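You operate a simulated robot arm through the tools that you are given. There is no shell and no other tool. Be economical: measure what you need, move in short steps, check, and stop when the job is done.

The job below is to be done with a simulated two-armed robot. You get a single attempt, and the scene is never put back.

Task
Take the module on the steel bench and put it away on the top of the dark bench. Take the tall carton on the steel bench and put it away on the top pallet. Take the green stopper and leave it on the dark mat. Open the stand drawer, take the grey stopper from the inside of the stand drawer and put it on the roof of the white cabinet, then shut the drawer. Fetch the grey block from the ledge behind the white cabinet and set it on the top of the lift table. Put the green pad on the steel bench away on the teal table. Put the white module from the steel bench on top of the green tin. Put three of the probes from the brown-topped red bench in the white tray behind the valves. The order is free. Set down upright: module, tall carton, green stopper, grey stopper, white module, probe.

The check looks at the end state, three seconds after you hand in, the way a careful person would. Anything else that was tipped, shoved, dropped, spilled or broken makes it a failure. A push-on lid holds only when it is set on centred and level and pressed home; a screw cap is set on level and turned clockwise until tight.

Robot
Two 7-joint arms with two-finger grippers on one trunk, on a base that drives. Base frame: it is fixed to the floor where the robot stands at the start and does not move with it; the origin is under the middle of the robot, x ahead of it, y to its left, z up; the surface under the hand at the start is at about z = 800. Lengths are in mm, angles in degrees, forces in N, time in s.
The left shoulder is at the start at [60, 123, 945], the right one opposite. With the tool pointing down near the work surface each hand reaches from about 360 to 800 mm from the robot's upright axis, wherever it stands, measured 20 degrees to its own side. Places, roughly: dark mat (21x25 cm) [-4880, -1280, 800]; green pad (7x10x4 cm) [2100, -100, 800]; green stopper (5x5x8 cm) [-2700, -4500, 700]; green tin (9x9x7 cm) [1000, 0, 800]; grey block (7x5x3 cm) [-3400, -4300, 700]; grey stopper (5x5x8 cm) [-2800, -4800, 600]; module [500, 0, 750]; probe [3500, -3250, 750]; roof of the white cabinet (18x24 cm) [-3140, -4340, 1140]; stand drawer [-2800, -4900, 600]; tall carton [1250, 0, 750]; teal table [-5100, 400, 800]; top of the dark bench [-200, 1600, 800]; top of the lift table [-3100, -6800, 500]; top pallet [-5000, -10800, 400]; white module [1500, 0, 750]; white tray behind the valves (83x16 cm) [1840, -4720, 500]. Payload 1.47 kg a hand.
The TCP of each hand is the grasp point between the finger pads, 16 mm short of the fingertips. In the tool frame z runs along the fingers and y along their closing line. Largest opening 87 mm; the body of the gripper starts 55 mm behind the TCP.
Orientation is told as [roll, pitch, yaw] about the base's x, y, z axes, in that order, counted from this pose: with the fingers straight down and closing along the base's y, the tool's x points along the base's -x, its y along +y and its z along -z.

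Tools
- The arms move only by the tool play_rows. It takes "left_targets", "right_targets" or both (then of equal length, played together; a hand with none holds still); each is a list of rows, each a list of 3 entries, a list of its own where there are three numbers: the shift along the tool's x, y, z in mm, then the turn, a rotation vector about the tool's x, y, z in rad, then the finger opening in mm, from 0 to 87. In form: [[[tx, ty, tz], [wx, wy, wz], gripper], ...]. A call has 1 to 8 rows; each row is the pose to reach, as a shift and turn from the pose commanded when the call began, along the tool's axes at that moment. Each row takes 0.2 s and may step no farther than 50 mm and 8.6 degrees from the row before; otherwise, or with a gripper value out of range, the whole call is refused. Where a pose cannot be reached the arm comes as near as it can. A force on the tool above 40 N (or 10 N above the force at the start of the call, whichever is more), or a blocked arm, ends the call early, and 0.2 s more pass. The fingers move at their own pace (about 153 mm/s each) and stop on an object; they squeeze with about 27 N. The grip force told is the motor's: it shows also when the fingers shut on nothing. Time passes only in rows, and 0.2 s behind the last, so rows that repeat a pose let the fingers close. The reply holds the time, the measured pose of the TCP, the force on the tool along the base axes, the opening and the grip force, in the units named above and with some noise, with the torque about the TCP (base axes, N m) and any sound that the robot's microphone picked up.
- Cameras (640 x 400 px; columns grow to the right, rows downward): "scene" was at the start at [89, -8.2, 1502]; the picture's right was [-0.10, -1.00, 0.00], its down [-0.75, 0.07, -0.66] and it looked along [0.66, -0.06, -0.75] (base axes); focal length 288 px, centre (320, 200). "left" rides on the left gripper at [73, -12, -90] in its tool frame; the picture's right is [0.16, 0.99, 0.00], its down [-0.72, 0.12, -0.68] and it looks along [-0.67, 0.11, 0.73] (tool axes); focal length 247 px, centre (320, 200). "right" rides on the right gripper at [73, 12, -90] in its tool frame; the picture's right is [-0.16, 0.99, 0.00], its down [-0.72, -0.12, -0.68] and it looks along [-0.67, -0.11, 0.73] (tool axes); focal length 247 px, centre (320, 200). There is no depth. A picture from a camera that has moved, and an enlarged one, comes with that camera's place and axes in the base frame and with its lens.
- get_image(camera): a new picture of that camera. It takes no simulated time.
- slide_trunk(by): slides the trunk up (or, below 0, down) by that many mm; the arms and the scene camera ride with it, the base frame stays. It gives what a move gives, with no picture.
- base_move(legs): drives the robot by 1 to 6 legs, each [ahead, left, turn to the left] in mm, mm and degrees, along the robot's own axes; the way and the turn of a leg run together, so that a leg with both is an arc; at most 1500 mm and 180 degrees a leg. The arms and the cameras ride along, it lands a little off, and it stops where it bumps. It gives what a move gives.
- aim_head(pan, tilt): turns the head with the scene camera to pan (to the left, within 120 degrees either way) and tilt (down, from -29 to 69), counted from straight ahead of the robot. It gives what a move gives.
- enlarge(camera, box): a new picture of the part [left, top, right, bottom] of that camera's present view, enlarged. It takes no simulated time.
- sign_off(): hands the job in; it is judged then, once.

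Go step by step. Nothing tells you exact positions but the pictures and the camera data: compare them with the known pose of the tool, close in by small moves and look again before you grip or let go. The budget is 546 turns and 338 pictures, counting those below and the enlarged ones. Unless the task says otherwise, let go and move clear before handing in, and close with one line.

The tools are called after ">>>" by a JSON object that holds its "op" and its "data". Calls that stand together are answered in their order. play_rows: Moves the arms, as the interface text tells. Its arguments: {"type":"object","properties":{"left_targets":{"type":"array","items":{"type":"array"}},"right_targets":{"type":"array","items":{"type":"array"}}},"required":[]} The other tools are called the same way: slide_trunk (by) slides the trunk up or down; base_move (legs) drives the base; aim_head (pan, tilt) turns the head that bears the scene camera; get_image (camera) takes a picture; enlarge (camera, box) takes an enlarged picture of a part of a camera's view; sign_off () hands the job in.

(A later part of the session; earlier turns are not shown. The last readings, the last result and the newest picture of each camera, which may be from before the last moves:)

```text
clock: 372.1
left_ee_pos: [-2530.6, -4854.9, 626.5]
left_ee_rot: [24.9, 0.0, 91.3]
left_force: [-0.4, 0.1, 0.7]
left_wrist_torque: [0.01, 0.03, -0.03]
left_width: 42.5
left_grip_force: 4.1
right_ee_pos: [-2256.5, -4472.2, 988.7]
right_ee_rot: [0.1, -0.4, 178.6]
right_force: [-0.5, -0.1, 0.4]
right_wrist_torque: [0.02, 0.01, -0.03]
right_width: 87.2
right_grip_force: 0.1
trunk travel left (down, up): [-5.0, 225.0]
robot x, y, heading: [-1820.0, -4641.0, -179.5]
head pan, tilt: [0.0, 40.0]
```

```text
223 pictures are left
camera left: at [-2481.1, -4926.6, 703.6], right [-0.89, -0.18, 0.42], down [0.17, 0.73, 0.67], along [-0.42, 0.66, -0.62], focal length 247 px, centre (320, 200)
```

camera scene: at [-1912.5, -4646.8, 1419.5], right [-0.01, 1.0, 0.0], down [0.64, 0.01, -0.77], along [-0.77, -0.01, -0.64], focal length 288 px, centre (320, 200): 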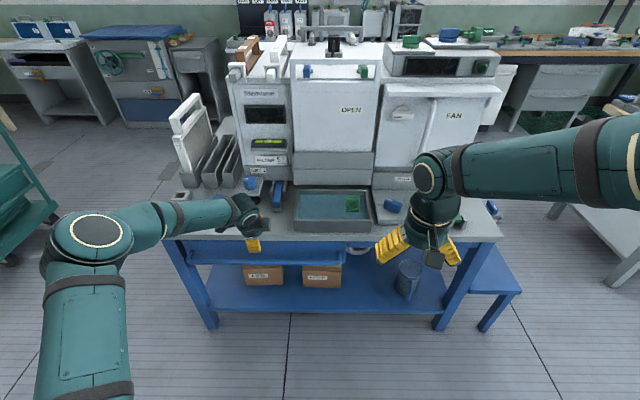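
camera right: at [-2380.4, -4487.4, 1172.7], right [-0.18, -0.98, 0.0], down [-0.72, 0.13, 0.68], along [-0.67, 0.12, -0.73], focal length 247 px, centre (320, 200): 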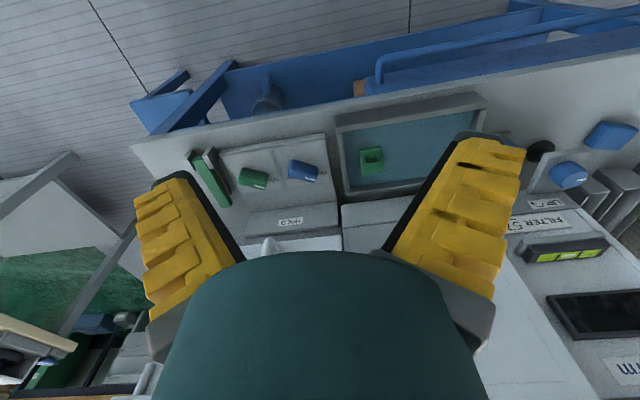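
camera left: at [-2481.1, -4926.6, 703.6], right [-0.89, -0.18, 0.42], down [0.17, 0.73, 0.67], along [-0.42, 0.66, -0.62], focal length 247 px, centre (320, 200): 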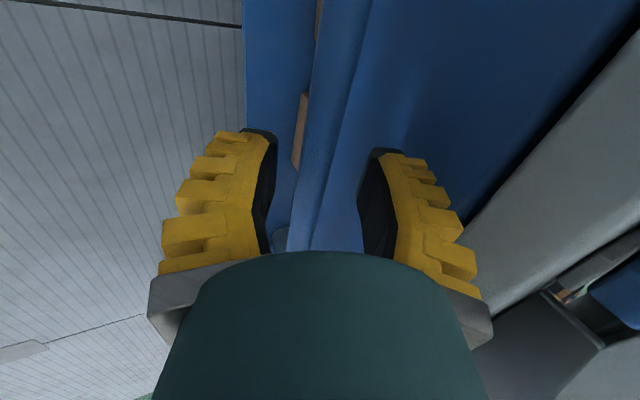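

>>> {"op": "play_rows", "data": {"left_targets": [[[0, 0, 0], [0, 0, 0], 10], [[0, 0, 0], [0, 0, 0], 0], [[0, 0, 0], [0, 0, 0], 0]]}}

```text
clock: 372.9
left_ee_pos: [-2530.6, -4854.6, 627.3]
left_ee_rot: [24.9, 0.1, 91.3]
left_force: [0.2, 0.6, -0.5]
left_wrist_torque: [0.03, 0.05, 0.02]
left_width: 0.0
left_grip_force: 26.8
right_ee_pos: [-2257.7, -4471.8, 988.5]
right_ee_rot: [0.2, -0.2, 178.6]
right_force: [-0.4, 0.1, 0.3]
right_wrist_torque: [0.0, -0.02, 0.0]
right_width: 87.0
right_grip_force: 0.0
trunk travel left (down, up): [-5.0, 225.0]
robot x, y, heading: [-1816.0, -4646.2, -179.7]
head pan, tilt: [0.0, 40.0]
```

>>> {"op": "get_image", "data": {"camera": "left"}}

>>> {"op": "enlarge", "data": {"camera": "scene", "box": [180, 180, 340, 280]}}

```text
222 pictures are left
camera left: at [-2481.1, -4926.5, 703.7], right [-0.89, -0.18, 0.42], down [0.17, 0.73, 0.67], along [-0.42, 0.66, -0.62], focal length 247 px, centre (320, 200)
```

left: 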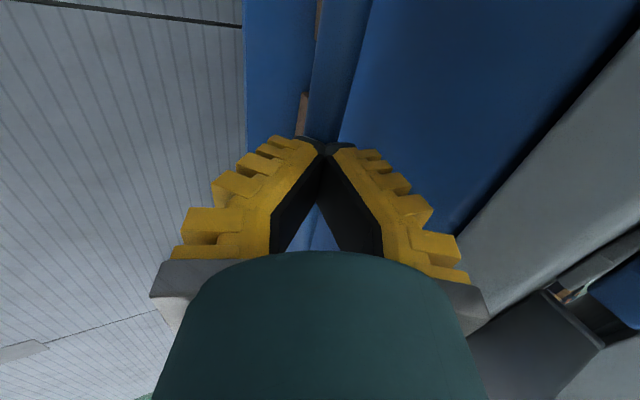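

```text
4.00 times, centred on (260, 230) of scene
camera zoom: at [-1912.0, -4646.9, 1419.6], right [-0.01, 1.0, 0.0], down [0.64, 0.01, -0.77], along [-0.77, -0.01, -0.64], focal length 1150 px, centre (560, 80)
```

zoom: 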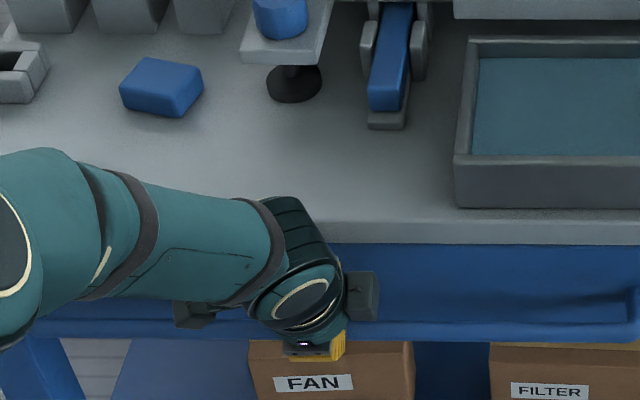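

The fingers closed on nothing, so the bar must be a bit lower. I'll reopen, go down 25 mm and try again.

>>> {"op": "play_rows", "data": {"left_targets": [[[0, 0, 0], [0, 0, 0], 37], [[0, 0, 0], [0, 0, 0], 37], [[0, -4, 12], [0, 0, 0], 37], [[0, -9, 25], [0, 0, 0], 37], [[0, -9, 25], [0, 0, 0], 37]]}}

>>> {"op": "enlarge", "data": {"camera": "left", "box": [220, 0, 420, 260]}}

```text
clock: 374.1
left_ee_pos: [-2533.4, -4853.9, 600.0]
left_ee_rot: [25.0, 0.0, 91.1]
left_force: [0.1, 0.0, -0.6]
left_wrist_torque: [0.0, -0.03, 0.0]
left_width: 42.9
left_grip_force: 3.9
right_ee_pos: [-2256.8, -4472.7, 988.7]
right_ee_rot: [0.1, -0.2, 178.6]
right_force: [-0.2, -0.4, 0.9]
right_wrist_torque: [0.01, 0.01, 0.0]
right_width: 87.2
right_grip_force: 0.1
trunk travel left (down, up): [-5.0, 225.0]
robot x, y, heading: [-1819.8, -4646.2, -179.4]
head pan, tilt: [0.0, 40.0]
```

```text
1.54 times, centred on (320, 130) of left
camera zoom: at [-2484.1, -4926.6, 676.7], right [-0.89, -0.18, 0.42], down [0.17, 0.73, 0.67], along [-0.42, 0.66, -0.62], focal length 380 px, centre (320, 308)
```

zoom: 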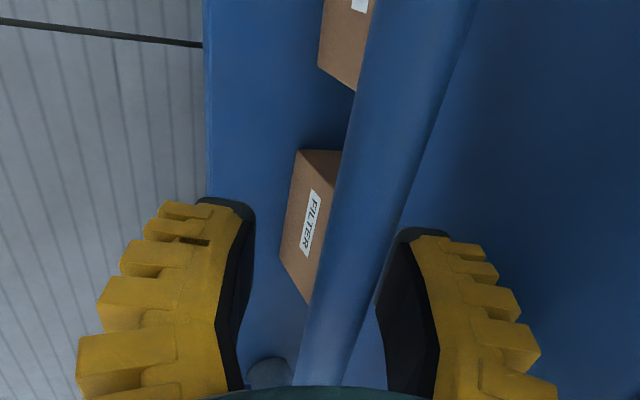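

>>> {"op": "play_rows", "data": {"left_targets": [[[0, 7, 3], [0, 0, 0], 37], [[0, 7, 3], [0, 0, 0], 20], [[0, 7, 3], [0, 0, 0], 0], [[0, 7, 3], [0, 0, 0], 0], [[0, 7, 3], [0, 0, 0], 0]]}}

>>> {"op": "enlarge", "data": {"camera": "left", "box": [220, 0, 420, 260]}}

```text
clock: 375.3
left_ee_pos: [-2542.3, -4854.4, 598.4]
left_ee_rot: [24.7, 0.0, 91.3]
left_force: [-2.8, 0.3, -13.4]
left_wrist_torque: [-0.11, 0.02, -0.28]
left_width: 11.1
left_grip_force: 29.8
right_ee_pos: [-2258.3, -4472.4, 987.5]
right_ee_rot: [0.1, -0.1, 178.6]
right_force: [-0.6, 0.1, 0.3]
right_wrist_torque: [0.01, -0.03, 0.01]
right_width: 87.0
right_grip_force: 0.1
trunk travel left (down, up): [-5.0, 225.0]
robot x, y, heading: [-1818.4, -4643.6, -179.3]
head pan, tilt: [0.0, 40.0]
```

```text
1.54 times, centred on (320, 130) of left
camera zoom: at [-2491.8, -4927.0, 675.1], right [-0.89, -0.18, 0.41], down [0.16, 0.73, 0.67], along [-0.42, 0.66, -0.62], focal length 380 px, centre (320, 308)
```

zoom: 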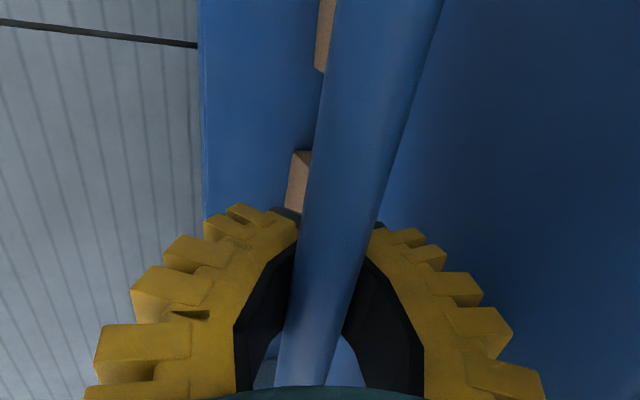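

The bar is gripped. Now I'll pull the drawer gently towards the robot.

>>> {"op": "play_rows", "data": {"left_targets": [[[0, -18, -8.5], [0, 0, 0], 0], [[0, -36, -17], [0, 0, 0], 0], [[0, -54, -25.4], [0, 0, 0], 0], [[0, -72.5, -33.8], [0, 0, 0], 0]]}}

>>> {"op": "get_image", "data": {"camera": "scene"}}

```text
clock: 376.3
left_ee_pos: [-2460.3, -4854.2, 598.1]
left_ee_rot: [24.7, 0.1, 91.4]
left_force: [1.9, -8.2, -19.7]
left_wrist_torque: [-0.45, 0.07, 0.07]
left_width: 10.1
left_grip_force: 29.6
right_ee_pos: [-2259.2, -4473.4, 988.0]
right_ee_rot: [0.1, -0.1, 178.7]
right_force: [0.4, -0.5, -0.3]
right_wrist_torque: [-0.02, -0.01, -0.01]
right_width: 87.0
right_grip_force: 0.1
trunk travel left (down, up): [-5.0, 225.0]
robot x, y, heading: [-1814.5, -4643.3, -179.4]
head pan, tilt: [0.0, 40.0]
```

```text
218 pictures are left
camera scene: at [-1913.3, -4648.0, 1419.4], right [-0.01, 1.0, 0.0], down [0.64, 0.01, -0.77], along [-0.77, -0.01, -0.64], focal length 288 px, centre (320, 200)
```

scene: 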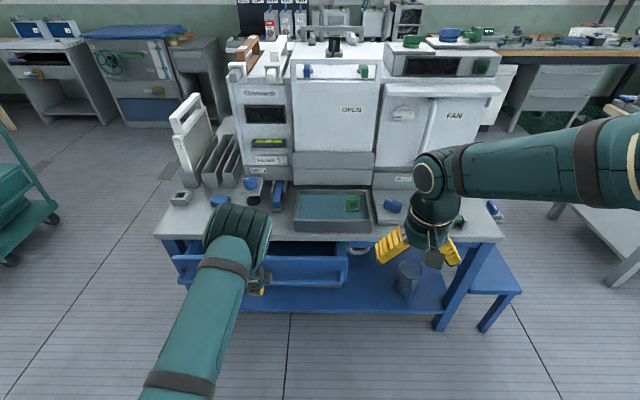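

>>> {"op": "play_rows", "data": {"left_targets": [[[0, -19, -6], [0, 0, 0], 0], [[0, -38, -14.5], [0, 0, 0], 0], [[0, -56, -23], [0, 0, 0], 0], [[0, -74, -31.5], [0, 0, 0], 0], [[0, -92, -40], [0, 0, 0], 0]]}}

>>> {"op": "get_image", "data": {"camera": "scene"}}

```text
clock: 377.5
left_ee_pos: [-2361.1, -4853.7, 596.8]
left_ee_rot: [24.6, 0.0, 91.3]
left_force: [0.6, -9.7, -35.7]
left_wrist_torque: [-0.24, 0.12, 0.08]
left_width: 5.8
left_grip_force: 29.7
right_ee_pos: [-2259.8, -4472.1, 988.5]
right_ee_rot: [0.0, -0.1, 178.6]
right_force: [1.0, -0.1, -0.2]
right_wrist_torque: [-0.02, 0.04, -0.01]
right_width: 87.3
right_grip_force: 0.1
trunk travel left (down, up): [-5.0, 225.0]
robot x, y, heading: [-1820.0, -4645.4, -179.2]
head pan, tilt: [0.0, 40.0]
```

```text
217 pictures are left
camera scene: at [-1914.3, -4648.5, 1419.3], right [-0.01, 1.0, 0.0], down [0.64, 0.01, -0.76], along [-0.76, -0.01, -0.64], focal length 288 px, centre (320, 200)
```

scene: 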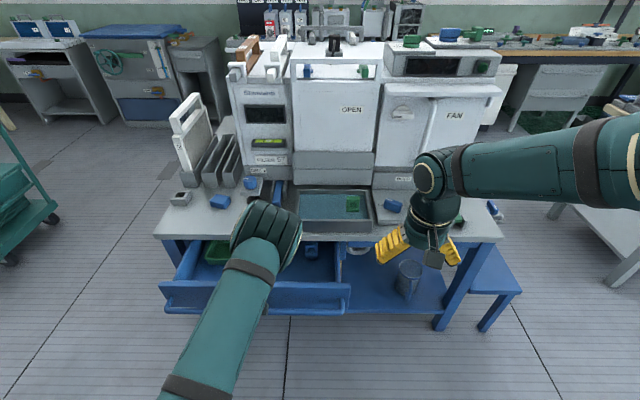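

The bar is creeping towards the fingertips. I'll lower a few mm to re-seat before pulling on.

>>> {"op": "play_rows", "data": {"left_targets": [[[0, -2, 4], [0, 0, 0], 10], [[0, -4, 9], [0, 0, 0], 14], [[0, -5, 12], [0, 0, 0], 14], [[0, -5, 12], [0, 0, 0], 0], [[0, -5, 12], [0, 0, 0], 0]]}}

>>> {"op": "enlarge", "data": {"camera": "left", "box": [220, 0, 420, 260]}}

```text
clock: 378.7
left_ee_pos: [-2361.3, -4850.9, 584.3]
left_ee_rot: [24.8, 0.0, 91.2]
left_force: [0.6, -0.3, -1.8]
left_wrist_torque: [-0.04, 0.05, 0.02]
left_width: 0.3
left_grip_force: 27.3
right_ee_pos: [-2258.6, -4471.9, 990.2]
right_ee_rot: [0.0, -0.1, 178.5]
right_force: [0.2, -0.2, -0.3]
right_wrist_torque: [0.01, 0.01, 0.02]
right_width: 86.8
right_grip_force: 0.0
trunk travel left (down, up): [-5.0, 225.0]
robot x, y, heading: [-1817.2, -4646.0, -179.4]
head pan, tilt: [0.0, 40.0]
```

```text
1.54 times, centred on (320, 130) of left
camera zoom: at [-2310.9, -4923.4, 661.5], right [-0.89, -0.18, 0.41], down [0.16, 0.73, 0.67], along [-0.42, 0.66, -0.62], focal length 380 px, centre (320, 308)
```

zoom: 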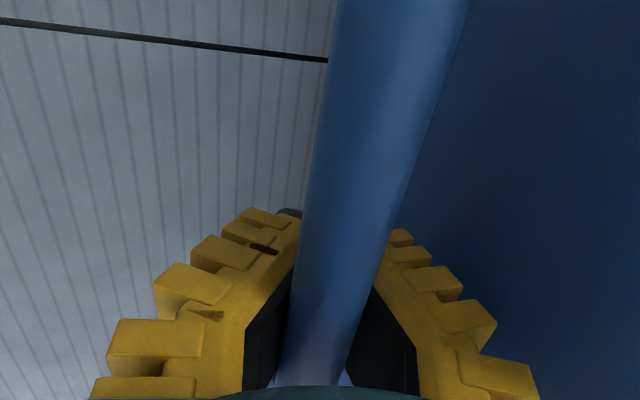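

The fingers now loop closed under the bar, which makes a secure hook. I'll pull further by backing the base 150 mm.

>>> {"op": "base_move", "data": {"legs": [[-150, 0, 0]]}}

>>> {"op": "get_image", "data": {"camera": "scene"}}

```text
clock: 380.0
left_ee_pos: [-2246.0, -4848.1, 589.3]
left_ee_rot: [25.9, -0.1, 91.0]
left_force: [-4.3, -2.0, 0.1]
left_wrist_torque: [0.05, -0.07, -0.06]
left_width: 5.9
left_grip_force: 27.1
right_ee_pos: [-2134.3, -4470.3, 988.2]
right_ee_rot: [0.1, -0.2, 178.6]
right_force: [-0.3, 0.5, 0.1]
right_wrist_torque: [-0.02, -0.03, 0.01]
right_width: 87.2
right_grip_force: 0.2
trunk travel left (down, up): [-5.0, 225.0]
robot x, y, heading: [-1699.7, -4641.4, -179.6]
head pan, tilt: [0.0, 40.0]
stopped in leg 1: the force on the tool passed its limit at 85 N (the readings are from after the stop); the commanded pose is now the measured one
```

```text
215 pictures are left
camera scene: at [-1790.2, -4645.3, 1419.7], right [-0.01, 1.0, 0.0], down [0.64, 0.01, -0.77], along [-0.77, -0.01, -0.64], focal length 288 px, centre (320, 200)
```

scene: 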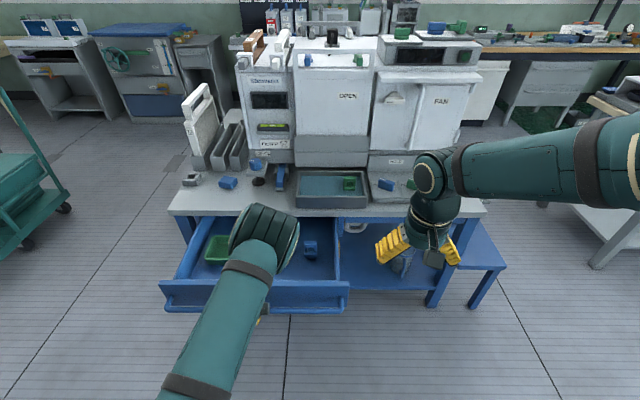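

The drawer is fully open, about 295 mm. I'll release the bar and withdraw upward.

>>> {"op": "play_rows", "data": {"left_targets": [[[0, 0, 0], [0, 0, 0], 45], [[0, 0, 0], [0, 0, 0], 45], [[0, 0, 0], [0, 0, 0], 45], [[0, 5, -30], [0, 0, 0], 45], [[0, 10, -75], [0, 0, 0], 45], [[0, 30, -115], [0, 0, 0], 45], [[0, 55, -155], [0, 0, 0], 45], [[0, 80, -195], [0, 0, 0], 45]]}}

>>> {"op": "get_image", "data": {"camera": "scene"}}

>>> {"op": "get_image", "data": {"camera": "left"}}

```text
clock: 381.8
left_ee_pos: [-2232.1, -4849.5, 800.0]
left_ee_rot: [25.8, -0.2, 91.1]
left_force: [0.4, -0.5, -0.2]
left_wrist_torque: [0.04, 0.04, 0.03]
left_width: 50.6
left_grip_force: 3.9
right_ee_pos: [-2135.0, -4470.2, 988.9]
right_ee_rot: [0.1, -0.3, 178.6]
right_force: [-0.7, -0.1, 0.6]
right_wrist_torque: [0.03, 0.01, -0.05]
right_width: 87.1
right_grip_force: 0.1
trunk travel left (down, up): [-5.0, 225.0]
robot x, y, heading: [-1698.0, -4644.5, -179.3]
head pan, tilt: [0.0, 40.0]
```

```text
214 pictures are left
camera scene: at [-1788.9, -4645.7, 1419.7], right [-0.01, 1.0, 0.0], down [0.64, 0.01, -0.77], along [-0.77, -0.01, -0.64], focal length 288 px, centre (320, 200)
```

scene: 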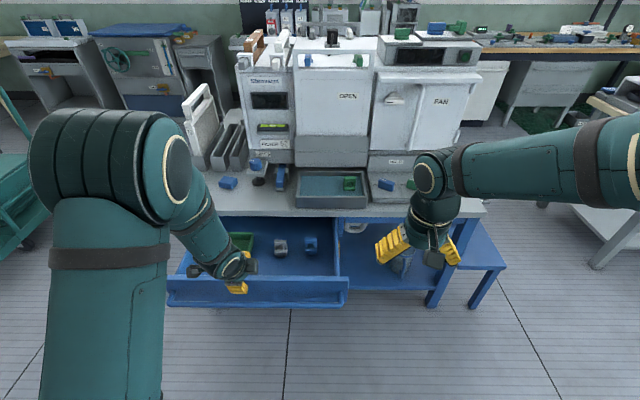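

```text
213 pictures are left
camera left: at [-2181.3, -4921.9, 876.4], right [-0.89, -0.17, 0.43], down [0.18, 0.72, 0.67], along [-0.43, 0.67, -0.61], focal length 247 px, centre (320, 200)
```

left: 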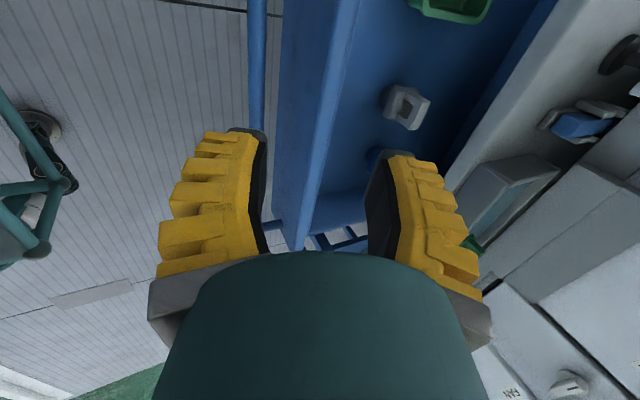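

>>> {"op": "enlarge", "data": {"camera": "scene", "box": [220, 160, 380, 270]}}

>>> {"op": "enlarge", "data": {"camera": "left", "box": [340, 60, 480, 160]}}

```text
3.64 times, centred on (300, 215) of scene
camera zoom: at [-1788.9, -4645.7, 1419.7], right [-0.01, 1.0, 0.0], down [0.64, 0.01, -0.77], along [-0.77, -0.01, -0.64], focal length 1045 px, centre (393, 146)
```

zoom: 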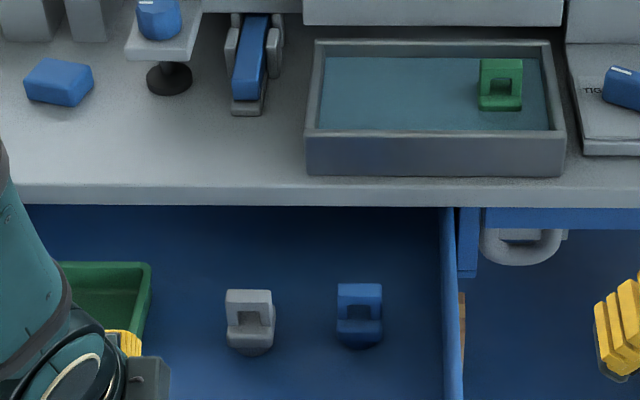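

```text
4.00 times, centred on (410, 110) of left
camera zoom: at [-2181.3, -4921.9, 876.4], right [-0.89, -0.17, 0.43], down [0.18, 0.72, 0.67], along [-0.43, 0.67, -0.61], focal length 988 px, centre (-40, 560)
```

zoom: 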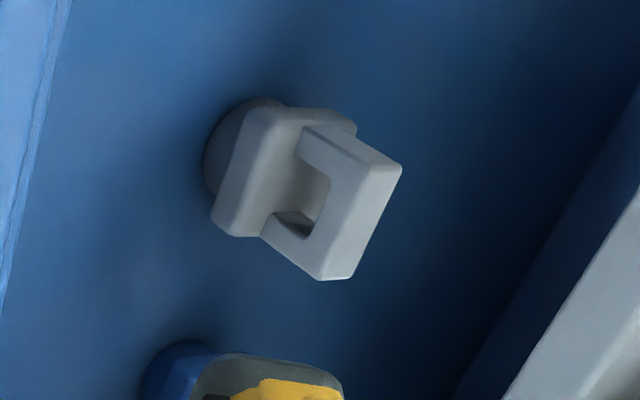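

The grey stopper's loop top is at about [-2495, -4797, 636], with a blue one 100 mm beside it. I'll straighten the left gripper to point down again, then drive closer.

>>> {"op": "play_rows", "data": {"left_targets": [[[0, 15, -40], [0.15, 0, 0], 65], [[0, 30, -80], [0.3, 0, 0], 65], [[0, 40, -120], [0.452, 0, 0], 65]]}}

>>> {"op": "play_rows", "data": {"left_targets": [[[0, 0, 0], [0, 0, -0.14], 65], [[0, 0, 0], [0, 0, -0.28], 65], [[0, 0, 0], [0, 0, -0.42], 65], [[0, 0, 0], [0, 0, -0.56], 65], [[0, 0, 0], [0, 0, -0.7], 65], [[0, 0, 0], [0, 0, -0.84], 65], [[0, 0, 0], [0, 0, -0.98], 65], [[0, 0, 0], [0, 0, -1.12], 65]]}}

>>> {"op": "play_rows", "data": {"left_targets": [[[0, 0, 0], [0, 0, -0.15], 65], [[0, 0, 0], [0, 0, -0.3], 65], [[0, 0, 0], [0, 0, -0.44], 65]]}}

>>> {"op": "base_move", "data": {"legs": [[170, 0, 0]]}}

>>> {"op": "get_image", "data": {"camera": "left"}}

```text
refused: row 3 steps farther than a row can; nothing moved
```

```text
clock: 383.6
left_ee_pos: [-2234.5, -4849.0, 798.2]
left_ee_rot: [11.7, -23.2, 152.9]
left_force: [0.1, -0.3, -0.3]
left_wrist_torque: [-0.01, 0.0, 0.01]
left_width: 69.2
left_grip_force: 2.5
right_ee_pos: [-2134.2, -4470.7, 988.3]
right_ee_rot: [0.1, -0.2, 178.7]
right_force: [0.4, 0.3, 0.0]
right_wrist_torque: [-0.03, 0.01, -0.02]
right_width: 87.1
right_grip_force: 0.0
trunk travel left (down, up): [-5.0, 225.0]
robot x, y, heading: [-1694.9, -4644.9, -179.6]
head pan, tilt: [0.0, 40.0]
```

```text
clock: 384.4
left_ee_pos: [-2233.4, -4849.4, 799.1]
left_ee_rot: [0.0, -25.9, -179.4]
left_force: [-0.2, -0.5, 0.9]
left_wrist_torque: [-0.03, 0.02, 0.03]
left_width: 69.2
left_grip_force: 3.1
right_ee_pos: [-2134.7, -4469.3, 988.4]
right_ee_rot: [0.2, -0.2, 178.6]
right_force: [0.1, 0.3, 0.5]
right_wrist_torque: [0.01, 0.0, -0.01]
right_width: 87.0
right_grip_force: 0.1
trunk travel left (down, up): [-5.0, 225.0]
robot x, y, heading: [-1696.1, -4644.6, -179.4]
head pan, tilt: [0.0, 40.0]
```

```text
clock: 385.9
left_ee_pos: [-2398.7, -4853.2, 798.4]
left_ee_rot: [0.1, -25.8, -179.4]
left_force: [-0.2, -0.3, 0.7]
left_wrist_torque: [0.03, -0.04, 0.01]
left_width: 69.2
left_grip_force: 2.7
right_ee_pos: [-2301.1, -4472.6, 987.2]
right_ee_rot: [0.1, -0.1, 178.6]
right_force: [-0.8, 0.0, 0.1]
right_wrist_torque: [0.0, -0.03, -0.01]
right_width: 87.0
right_grip_force: 0.1
trunk travel left (down, up): [-5.0, 225.0]
robot x, y, heading: [-1860.4, -4649.5, -179.2]
head pan, tilt: [0.0, 40.0]
```

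```text
210 pictures are left
camera left: at [-2294.5, -4839.4, 846.9], right [0.15, -0.99, -0.07], down [-0.35, -0.12, 0.93], along [-0.92, -0.12, -0.37], focal length 247 px, centre (320, 200)
```

left: 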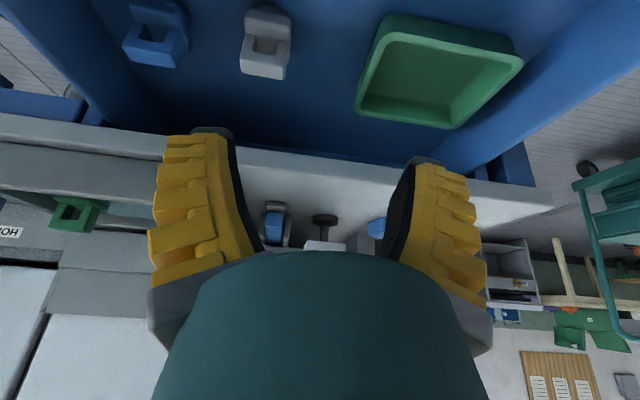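

>>> {"op": "play_rows", "data": {"left_targets": [[[-17, -18, 30], [0, 0.148, 0], 65], [[-34, -37, 65], [0, 0.296, 0], 65], [[-52, -56, 100], [0, 0.444, 0], 65]]}}

>>> {"op": "get_image", "data": {"camera": "left"}}

>>> {"op": "get_image", "data": {"camera": "scene"}}

```text
clock: 386.6
left_ee_pos: [-2489.0, -4799.2, 729.8]
left_ee_rot: [0.1, -0.3, -179.4]
left_force: [-0.4, 0.5, -1.1]
left_wrist_torque: [-0.01, 0.03, -0.01]
left_width: 69.0
left_grip_force: 2.3
right_ee_pos: [-2301.6, -4471.8, 987.1]
right_ee_rot: [0.1, -0.1, 178.7]
right_force: [-1.0, 0.3, -0.8]
right_wrist_torque: [0.01, -0.04, -0.01]
right_width: 86.9
right_grip_force: 0.1
trunk travel left (down, up): [-5.0, 225.0]
robot x, y, heading: [-1860.0, -4645.0, -179.3]
head pan, tilt: [0.0, 40.0]
```

```text
209 pictures are left
camera left: at [-2416.2, -4787.0, 819.5], right [0.17, -0.99, 0.0], down [-0.72, -0.12, 0.68], along [-0.67, -0.12, -0.73], focal length 247 px, centre (320, 200)
```

left: 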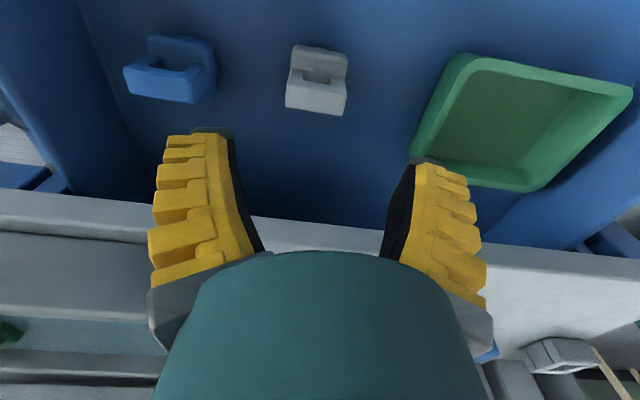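

```text
208 pictures are left
camera scene: at [-1956.2, -4647.1, 1419.5], right [-0.01, 1.0, 0.0], down [0.64, 0.01, -0.77], along [-0.77, -0.01, -0.64], focal length 288 px, centre (320, 200)
```

scene: 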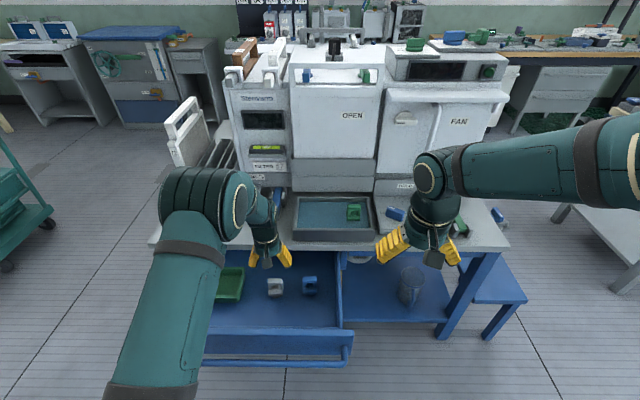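

>>> {"op": "enlarge", "data": {"camera": "left", "box": [240, 20, 400, 140]}}

```text
3.33 times, centred on (320, 80) of left
camera zoom: at [-2416.2, -4787.0, 819.5], right [0.17, -0.99, 0.0], down [-0.72, -0.12, 0.68], along [-0.67, -0.12, -0.73], focal length 823 px, centre (320, 600)
```

zoom: 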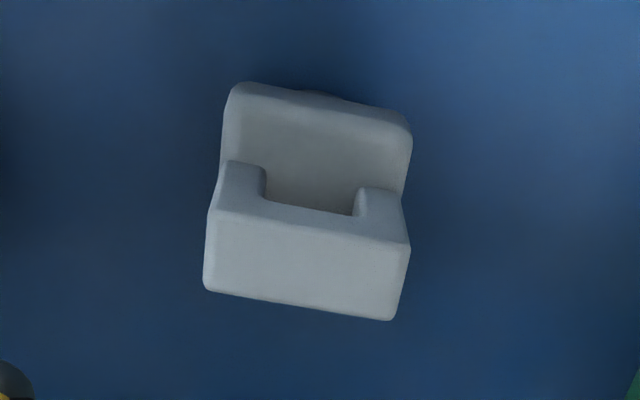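

The stopper's handle is 44 mm wide, aligned with the hand, at [-2486, -4797, 637]. I'll descend and grip.

>>> {"op": "play_rows", "data": {"left_targets": [[[3, -2, 40], [0, 0, 0], 65], [[3, -2, 80], [0, 0, 0], 65], [[3, -2, 111], [0, 0, 0], 65], [[3, -2, 111], [0, 0, 0], 65]]}}

>>> {"op": "get_image", "data": {"camera": "left"}}

```text
clock: 387.6
left_ee_pos: [-2487.3, -4794.8, 619.0]
left_ee_rot: [0.2, -0.4, -179.4]
left_force: [0.1, -0.1, 0.0]
left_wrist_torque: [0.02, 0.02, 0.0]
left_width: 69.2
left_grip_force: 2.9
right_ee_pos: [-2300.7, -4473.2, 988.8]
right_ee_rot: [0.1, -0.3, 178.6]
right_force: [-0.5, 0.0, -0.1]
right_wrist_torque: [-0.02, 0.01, 0.0]
right_width: 86.8
right_grip_force: 0.1
trunk travel left (down, up): [-5.0, 225.0]
robot x, y, heading: [-1860.4, -4639.8, -179.4]
head pan, tilt: [0.0, 40.0]
```

```text
206 pictures are left
camera left: at [-2413.8, -4783.0, 709.3], right [0.17, -0.99, 0.0], down [-0.72, -0.12, 0.69], along [-0.68, -0.11, -0.73], focal length 247 px, centre (320, 200)
```

left: 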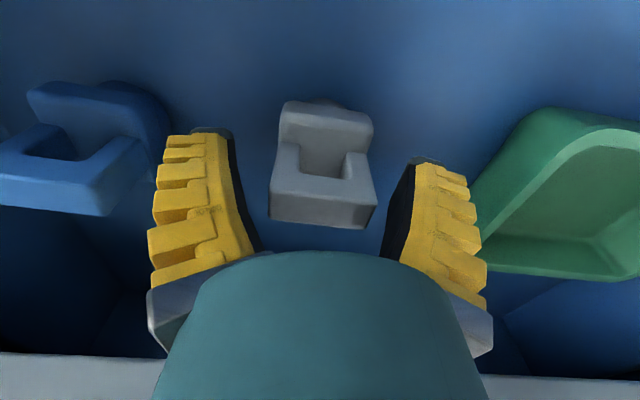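

>>> {"op": "play_rows", "data": {"left_targets": [[[0, 0, 5], [0, 0, 0], 50], [[0, 0, 5], [0, 0, 0], 20], [[0, 0, 5], [0, 0, 0], 0], [[0, 0, 5], [0, 0, 0], 0], [[0, 0, -15], [0, 0, 0], 0], [[0, 0, -50], [0, 0, 0], 0], [[0, 0, -95], [0, 0, 0], 0], [[0, 0, -140], [0, 0, 0], 0]]}}

>>> {"op": "get_image", "data": {"camera": "left"}}

>>> {"op": "get_image", "data": {"camera": "scene"}}

```text
clock: 389.4
left_ee_pos: [-2487.4, -4793.6, 762.1]
left_ee_rot: [0.1, -0.4, -179.4]
left_force: [0.9, -0.2, -1.0]
left_wrist_torque: [0.02, 0.03, -0.01]
left_width: 44.7
left_grip_force: 26.9
right_ee_pos: [-2300.6, -4472.1, 987.9]
right_ee_rot: [0.1, -0.2, 178.5]
right_force: [-0.1, -0.1, 0.1]
right_wrist_torque: [-0.02, 0.03, -0.01]
right_width: 87.3
right_grip_force: 0.1
trunk travel left (down, up): [-5.0, 225.0]
robot x, y, heading: [-1856.7, -4649.0, -179.4]
head pan, tilt: [0.0, 40.0]
```

```text
205 pictures are left
camera left: at [-2413.9, -4781.9, 851.9], right [0.17, -0.99, 0.0], down [-0.72, -0.12, 0.69], along [-0.68, -0.12, -0.73], focal length 247 px, centre (320, 200)
```

left: 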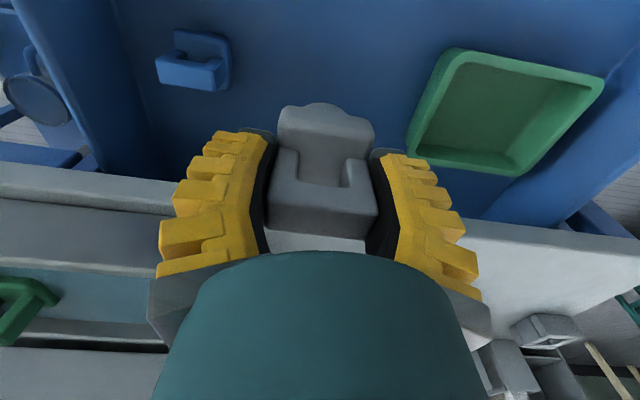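

```text
204 pictures are left
camera scene: at [-1954.5, -4647.3, 1419.7], right [-0.01, 1.0, 0.0], down [0.64, 0.01, -0.77], along [-0.77, -0.01, -0.64], focal length 288 px, centre (320, 200)
```

scene: 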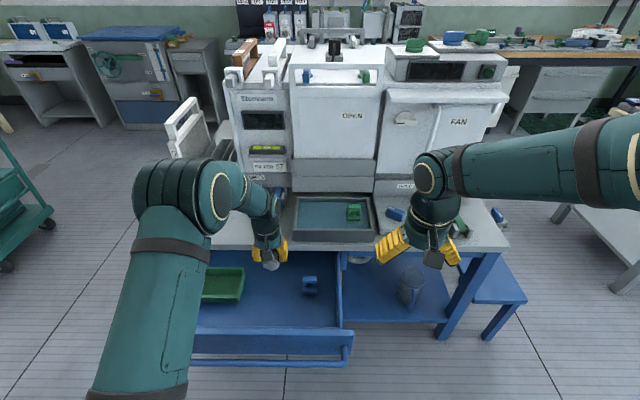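

The grey stopper is held. I'll raise it, back off, and use the closed right hand to push the drawer shut.

>>> {"op": "play_rows", "data": {"left_targets": [[[0, 0, -48], [0, 0, 0], 0], [[0, 0, -96], [0, 0, 0], 0], [[0, 0, -144], [0, 0, 0], 0], [[0, 0, -192], [0, 0, 0], 0], [[40, 0, -220], [0, 0, 0], 0], [[80, 10, -230], [0, 0, 0], 0], [[120, 40, -230], [0, 0, 0], 0], [[120, 80, -230], [0, 0, 0], 0]]}}

>>> {"op": "base_move", "data": {"legs": [[-250, 0, 0]]}}

```text
clock: 391.2
left_ee_pos: [-2366.1, -4874.0, 988.5]
left_ee_rot: [0.1, -0.4, -179.6]
left_force: [0.6, -0.2, -1.1]
left_wrist_torque: [0.0, 0.0, -0.01]
left_width: 44.5
left_grip_force: 26.9
right_ee_pos: [-2301.3, -4473.5, 989.3]
right_ee_rot: [0.1, -0.2, 178.7]
right_force: [0.1, -0.2, -0.8]
right_wrist_torque: [0.02, -0.02, -0.05]
right_width: 87.0
right_grip_force: 0.0
trunk travel left (down, up): [-5.0, 225.0]
robot x, y, heading: [-1862.1, -4644.0, -179.2]
head pan, tilt: [0.0, 40.0]
```

```text
clock: 393.1
left_ee_pos: [-2112.8, -4868.5, 989.1]
left_ee_rot: [0.1, -0.5, -179.7]
left_force: [-0.2, 0.2, -1.1]
left_wrist_torque: [-0.03, 0.02, 0.03]
left_width: 44.3
left_grip_force: 27.2
right_ee_pos: [-2045.5, -4467.2, 989.1]
right_ee_rot: [0.1, -0.2, 178.3]
right_force: [0.3, 0.8, 0.3]
right_wrist_torque: [-0.01, 0.0, 0.0]
right_width: 86.9
right_grip_force: 0.0
trunk travel left (down, up): [-5.0, 225.0]
robot x, y, heading: [-1606.0, -4642.2, -179.9]
head pan, tilt: [0.0, 40.0]
```

>>> {"op": "play_rows", "data": {"right_targets": [[[-20, 40, 10], [0, 0, 0], 30], [[-40, 79, 20], [0, 0, 0], 0], [[-60, 118, 30], [0, 0, 0], 0], [[-80, 158, 40], [0, 0, 0], 0], [[-100, 198, 50], [0, 0, 0], 0], [[-118, 237, 60], [0, 0, 0], 0], [[-118, 237, 109], [0, 0, 0], 0], [[-118, 237, 158], [0, 0, 0], 0]]}}

>>> {"op": "get_image", "data": {"camera": "scene"}}

```text
clock: 394.9
left_ee_pos: [-2112.2, -4867.8, 988.8]
left_ee_rot: [0.1, -0.4, -179.7]
left_force: [-1.1, 0.1, -1.1]
left_wrist_torque: [0.0, -0.01, 0.01]
left_width: 44.4
left_grip_force: 27.0
right_ee_pos: [-2174.1, -4703.3, 829.2]
right_ee_rot: [0.1, -0.2, 178.4]
right_force: [0.2, 0.7, 0.0]
right_wrist_torque: [0.03, -0.02, -0.02]
right_width: 0.0
right_grip_force: 26.5
trunk travel left (down, up): [-5.0, 225.0]
robot x, y, heading: [-1607.7, -4643.5, -179.5]
head pan, tilt: [0.0, 40.0]
```

```text
203 pictures are left
camera scene: at [-1702.9, -4645.0, 1419.5], right [-0.01, 1.0, 0.0], down [0.64, 0.0, -0.77], along [-0.77, 0.0, -0.64], focal length 288 px, centre (320, 200)
```

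scene: 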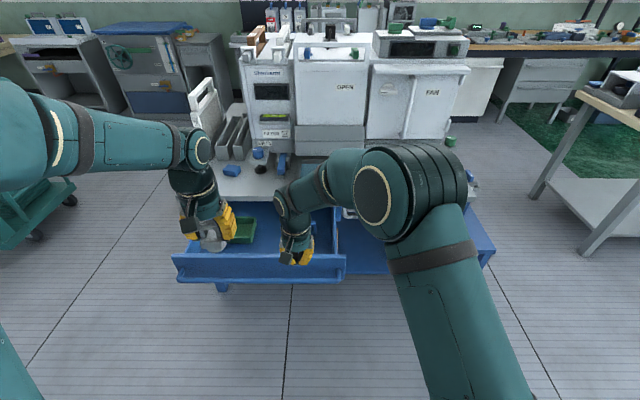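

>>> {"op": "play_rows", "data": {"right_targets": [[[0, 0, 45], [0, 0, 0], 0], [[0, 0, 90], [0, 0, 0], 0], [[0, 0, 135], [0, 0, 0], 0], [[0, 0, 180], [0, 0, 0], 0], [[0, 0, 211], [0, 0, 0], 0]]}}

>>> {"op": "get_image", "data": {"camera": "scene"}}

>>> {"op": "get_image", "data": {"camera": "right"}}

```text
clock: 396.1
left_ee_pos: [-2113.4, -4868.9, 988.6]
left_ee_rot: [0.1, -0.5, -179.8]
left_force: [-0.4, 0.1, -0.8]
left_wrist_torque: [0.03, 0.0, -0.02]
left_width: 44.3
left_grip_force: 27.2
right_ee_pos: [-2173.2, -4703.9, 619.8]
right_ee_rot: [0.2, -0.3, 178.3]
right_force: [0.6, -0.2, 0.6]
right_wrist_torque: [-0.01, 0.02, -0.03]
right_width: 0.0
right_grip_force: 27.2
trunk travel left (down, up): [-5.0, 225.0]
robot x, y, heading: [-1608.2, -4643.1, -179.7]
head pan, tilt: [0.0, 40.0]
```

```text
202 pictures are left
camera scene: at [-1702.5, -4644.8, 1419.6], right [-0.01, 1.0, 0.0], down [0.64, 0.0, -0.77], along [-0.77, 0.0, -0.64], focal length 288 px, centre (320, 200)
```

scene: 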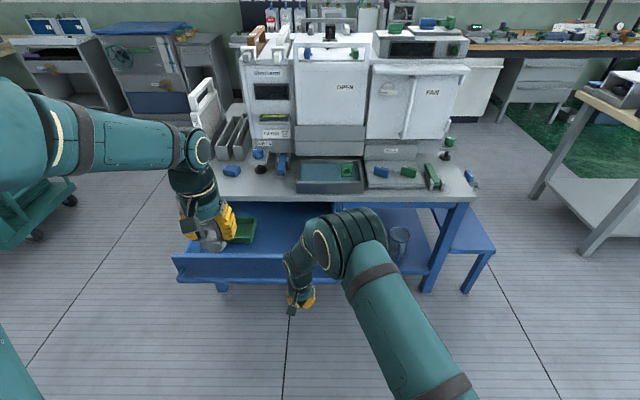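

```text
201 pictures are left
camera right: at [-2099.9, -4715.7, 708.4], right [-0.19, -0.98, 0.0], down [-0.72, 0.14, 0.68], along [-0.67, 0.13, -0.73], focal length 247 px, centre (320, 200)
```

right: 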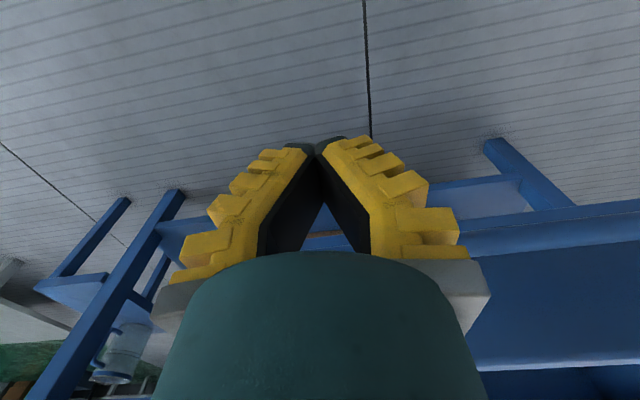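

The hand is in front of the bar. I'll push by driving forward.

>>> {"op": "base_move", "data": {"legs": [[200, 0, 0]]}}

>>> {"op": "get_image", "data": {"camera": "scene"}}

```text
clock: 397.7
left_ee_pos: [-2311.7, -4870.0, 989.4]
left_ee_rot: [0.1, -0.4, -179.8]
left_force: [-0.3, 0.2, -1.9]
left_wrist_torque: [0.0, 0.01, 0.01]
left_width: 44.1
left_grip_force: 27.1
right_ee_pos: [-2371.3, -4703.9, 619.5]
right_ee_rot: [0.2, -0.2, 178.3]
right_force: [-0.1, 0.8, 0.5]
right_wrist_torque: [0.02, 0.0, 0.02]
right_width: 0.0
right_grip_force: 26.6
trunk travel left (down, up): [-5.0, 225.0]
robot x, y, heading: [-1805.6, -4650.5, -179.6]
head pan, tilt: [0.0, 40.0]
```

```text
200 pictures are left
camera scene: at [-1900.9, -4645.8, 1419.5], right [-0.01, 1.0, 0.0], down [0.64, 0.0, -0.77], along [-0.77, 0.0, -0.64], focal length 288 px, centre (320, 200)
```

scene: 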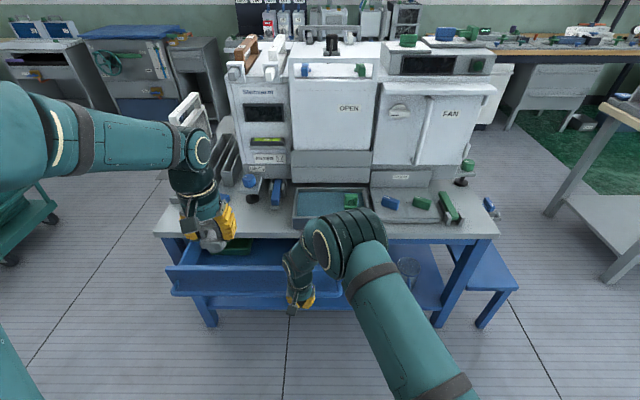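

>>> {"op": "base_move", "data": {"legs": [[125, 0, 0]]}}

>>> {"op": "get_image", "data": {"camera": "scene"}}

```text
clock: 398.9
left_ee_pos: [-2437.8, -4872.0, 988.8]
left_ee_rot: [0.0, -0.3, -179.7]
left_force: [-0.5, -0.8, -0.3]
left_wrist_torque: [0.01, -0.05, -0.03]
left_width: 43.8
left_grip_force: 27.5
right_ee_pos: [-2495.7, -4705.5, 619.4]
right_ee_rot: [0.1, -0.1, 178.3]
right_force: [-1.1, 0.5, 0.8]
right_wrist_torque: [0.0, 0.01, -0.03]
right_width: 0.0
right_grip_force: 27.0
trunk travel left (down, up): [-5.0, 225.0]
robot x, y, heading: [-1933.5, -4648.8, -179.6]
head pan, tilt: [0.0, 40.0]
```

```text
199 pictures are left
camera scene: at [-2026.2, -4646.6, 1419.5], right [-0.01, 1.0, 0.0], down [0.64, 0.0, -0.77], along [-0.77, 0.0, -0.64], focal length 288 px, centre (320, 200)
```

scene: 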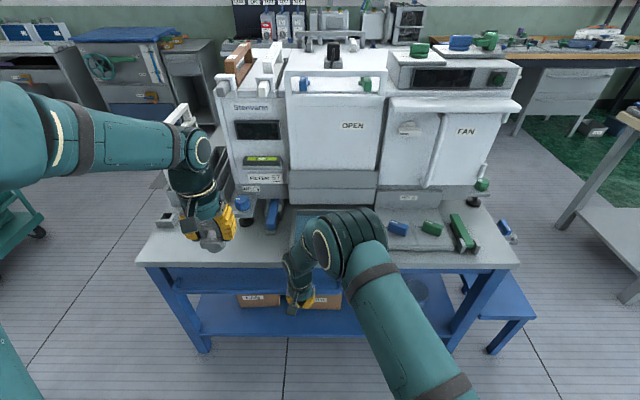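

Nearly shut. I'll finish with small arm pushes until it stops.

>>> {"op": "play_rows", "data": {"right_targets": [[[-8, 0, 0], [0, 0, 0], 0], [[-16, 0, 0], [0, 0, 0], 0], [[-22, 0, 0], [0, 0, 0], 0], [[-28, 0, 0], [0, 0, 0], 0]]}}

>>> {"op": "get_image", "data": {"camera": "right"}}

```text
clock: 400.1
left_ee_pos: [-2434.8, -4869.8, 989.6]
left_ee_rot: [0.1, -0.5, -179.8]
left_force: [0.3, 0.2, -1.5]
left_wrist_torque: [-0.01, -0.01, 0.0]
left_width: 44.2
left_grip_force: 26.3
right_ee_pos: [-2514.6, -4705.7, 617.9]
right_ee_rot: [-0.2, 0.8, 178.5]
right_force: [12.9, 1.6, 9.4]
right_wrist_torque: [-0.09, 0.04, 0.04]
right_width: 0.0
right_grip_force: 28.5
trunk travel left (down, up): [-5.0, 225.0]
robot x, y, heading: [-1929.5, -4642.2, -179.7]
head pan, tilt: [0.0, 40.0]
stopped in row 4 (right hand): the force on the tool passed its limit at 42 N (the readings are from after the stop); the commanded pose is now the measured one
```

```text
198 pictures are left
camera right: at [-2442.7, -4717.2, 707.5], right [-0.18, -0.98, -0.01], down [-0.73, 0.13, 0.67], along [-0.66, 0.13, -0.74], focal length 247 px, centre (320, 200)
```

right: 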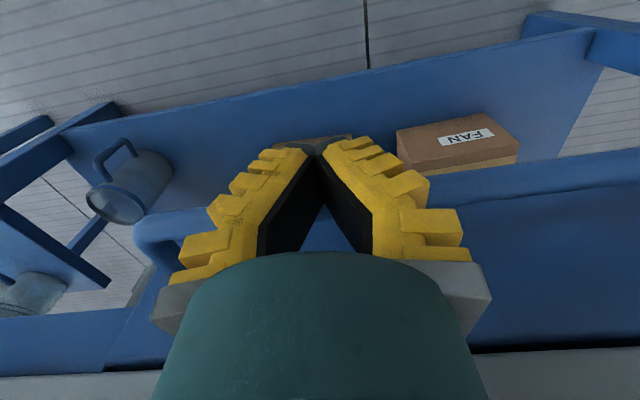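

The drawer is fully shut. I'll back the right hand off, raise it, and open it for the green stopper.

>>> {"op": "play_rows", "data": {"right_targets": [[[40, 0, 0], [0, 0, 0], 0], [[45, 0, -45], [0, 0, 0], 0], [[45, 0, -90], [0, 0, 0], 30], [[45, -20, -135], [0, 0, 0], 60], [[45, -40, -175], [0, 0, 0], 65], [[45, -70, -210], [0, 0, 0], 65], [[45, -100, -245], [0, 0, 0], 65], [[45, -130, -280], [0, 0, 0], 65]]}}

>>> {"op": "get_image", "data": {"camera": "scene"}}

>>> {"op": "get_image", "data": {"camera": "right"}}

```text
clock: 401.9
left_ee_pos: [-2434.3, -4869.7, 989.5]
left_ee_rot: [0.2, -0.4, -179.7]
left_force: [-0.1, -0.4, -1.4]
left_wrist_torque: [-0.03, 0.01, -0.01]
left_width: 44.4
left_grip_force: 27.3
right_ee_pos: [-2474.3, -4576.4, 898.1]
right_ee_rot: [-0.1, 0.6, 178.5]
right_force: [0.2, -0.2, -0.5]
right_wrist_torque: [-0.02, 0.03, -0.01]
right_width: 69.1
right_grip_force: 3.1
trunk travel left (down, up): [-5.0, 225.0]
robot x, y, heading: [-1929.0, -4645.6, -179.6]
head pan, tilt: [0.0, 40.0]
```

```text
197 pictures are left
camera scene: at [-2023.8, -4645.8, 1419.7], right [-0.01, 1.0, 0.0], down [0.64, 0.0, -0.77], along [-0.77, -0.01, -0.64], focal length 288 px, centre (320, 200)
```

scene: 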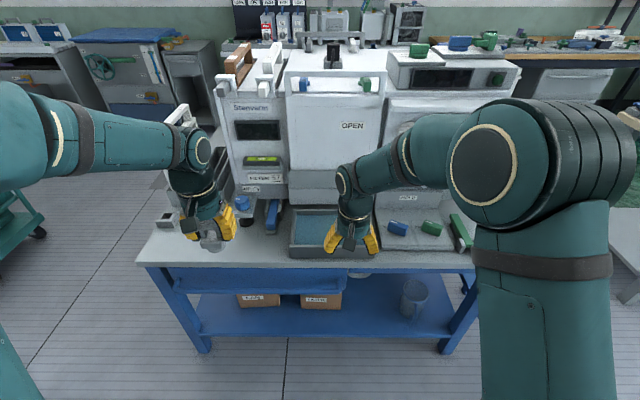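

```text
196 pictures are left
camera right: at [-2400.9, -4588.4, 988.0], right [-0.18, -0.98, 0.0], down [-0.73, 0.13, 0.67], along [-0.66, 0.13, -0.74], focal length 247 px, centre (320, 200)
```

right: 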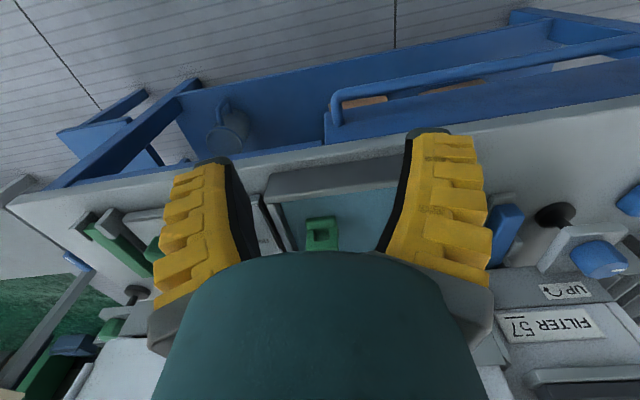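

The drawer is shut. I'll move in a little and bring the right hand above the green stopper in the basin.

>>> {"op": "play_rows", "data": {"left_targets": [[[40, 0, 0], [0, 0, 0], 0], [[80, 0, 0], [0, 0, 0], 0], [[110, 0, 0], [0, 0, 0], 0]], "right_targets": [[[0, 0, -20], [0, 0, 0], 65], [[0, 0, -30], [0, 0, 0], 65], [[0, 0, -30], [0, 0, 0], 65]]}}

>>> {"op": "base_move", "data": {"legs": [[120, 0, 0]]}}

>>> {"op": "get_image", "data": {"camera": "right"}}

```text
clock: 402.6
left_ee_pos: [-2324.7, -4869.2, 990.5]
left_ee_rot: [0.1, -0.4, -179.7]
left_force: [-0.9, -0.2, -0.1]
left_wrist_torque: [0.0, 0.04, 0.0]
left_width: 43.9
left_grip_force: 27.2
right_ee_pos: [-2473.4, -4576.2, 928.8]
right_ee_rot: [-0.1, 0.7, 178.5]
right_force: [0.6, 0.2, 0.8]
right_wrist_torque: [-0.04, -0.02, 0.02]
right_width: 68.9
right_grip_force: 3.1
trunk travel left (down, up): [-5.0, 225.0]
robot x, y, heading: [-1929.5, -4645.9, -179.7]
head pan, tilt: [0.0, 40.0]
```

```text
clock: 403.9
left_ee_pos: [-2447.1, -4871.1, 987.9]
left_ee_rot: [0.1, -0.3, -179.8]
left_force: [-0.2, -0.9, -1.1]
left_wrist_torque: [-0.01, 0.0, 0.02]
left_width: 43.8
left_grip_force: 26.9
right_ee_pos: [-2593.3, -4575.4, 928.3]
right_ee_rot: [-0.2, 0.9, 178.5]
right_force: [0.4, 0.1, -0.8]
right_wrist_torque: [-0.01, -0.03, 0.02]
right_width: 69.1
right_grip_force: 2.7
trunk travel left (down, up): [-5.0, 225.0]
robot x, y, heading: [-2050.8, -4645.6, -179.6]
head pan, tilt: [0.0, 40.0]
```

```text
195 pictures are left
camera right: at [-2520.8, -4589.8, 1018.2], right [-0.18, -0.98, -0.01], down [-0.73, 0.13, 0.67], along [-0.66, 0.13, -0.74], focal length 247 px, centre (320, 200)
```

right: 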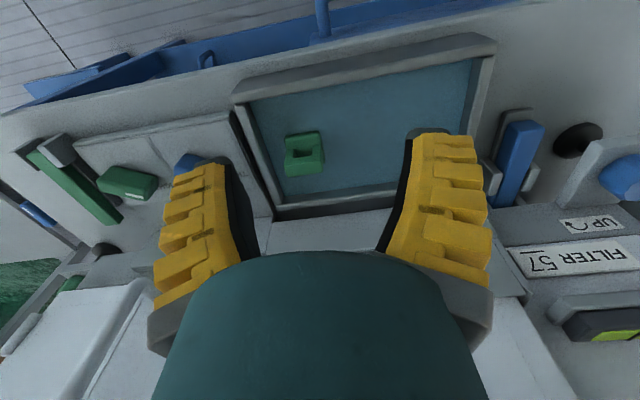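

>>> {"op": "play_rows", "data": {"right_targets": [[[-30, -10, 20], [0, 0, 0], 65], [[-60, -20, 40], [0, 0, 0], 65], [[-90, -30, 60], [0, 0, 0], 65], [[-90, -30, 60], [0, 0, 0], 65]]}}

>>> {"op": "enlarge", "data": {"camera": "right", "box": [220, 20, 420, 180]}}

>>> {"op": "get_image", "data": {"camera": "scene"}}

```text
clock: 404.9
left_ee_pos: [-2445.3, -4869.5, 990.7]
left_ee_rot: [0.0, -0.4, -179.8]
left_force: [0.4, -0.6, -0.7]
left_wrist_torque: [-0.01, 0.01, 0.02]
left_width: 44.1
left_grip_force: 26.6
right_ee_pos: [-2681.4, -4545.9, 867.4]
right_ee_rot: [-0.2, 0.7, 178.4]
right_force: [0.3, -0.7, 0.1]
right_wrist_torque: [0.03, -0.01, -0.01]
right_width: 68.9
right_grip_force: 2.9
trunk travel left (down, up): [-5.0, 225.0]
robot x, y, heading: [-2049.7, -4648.8, -179.8]
head pan, tilt: [0.0, 40.0]
```

```text
2.50 times, centred on (320, 100) of right
camera zoom: at [-2609.3, -4557.8, 958.1], right [-0.18, -0.98, 0.0], down [-0.73, 0.13, 0.67], along [-0.66, 0.13, -0.74], focal length 617 px, centre (320, 450)
```

zoom: 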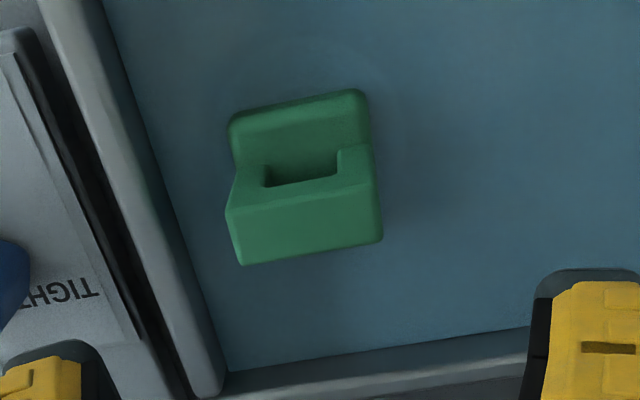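

```text
193 pictures are left
camera scene: at [-2142.8, -4647.1, 1419.7], right [-0.01, 1.0, 0.0], down [0.64, 0.0, -0.77], along [-0.77, 0.0, -0.64], focal length 288 px, centre (320, 200)
```

scene: 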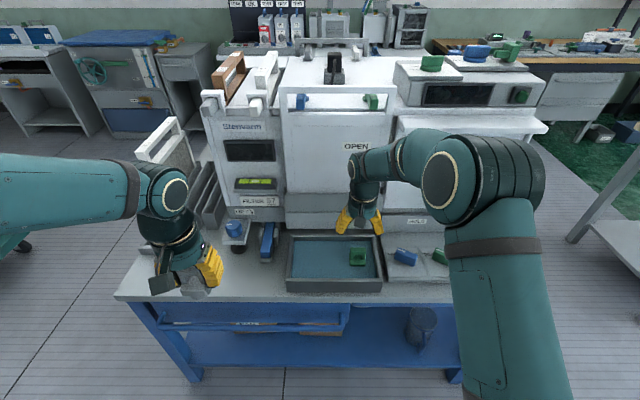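

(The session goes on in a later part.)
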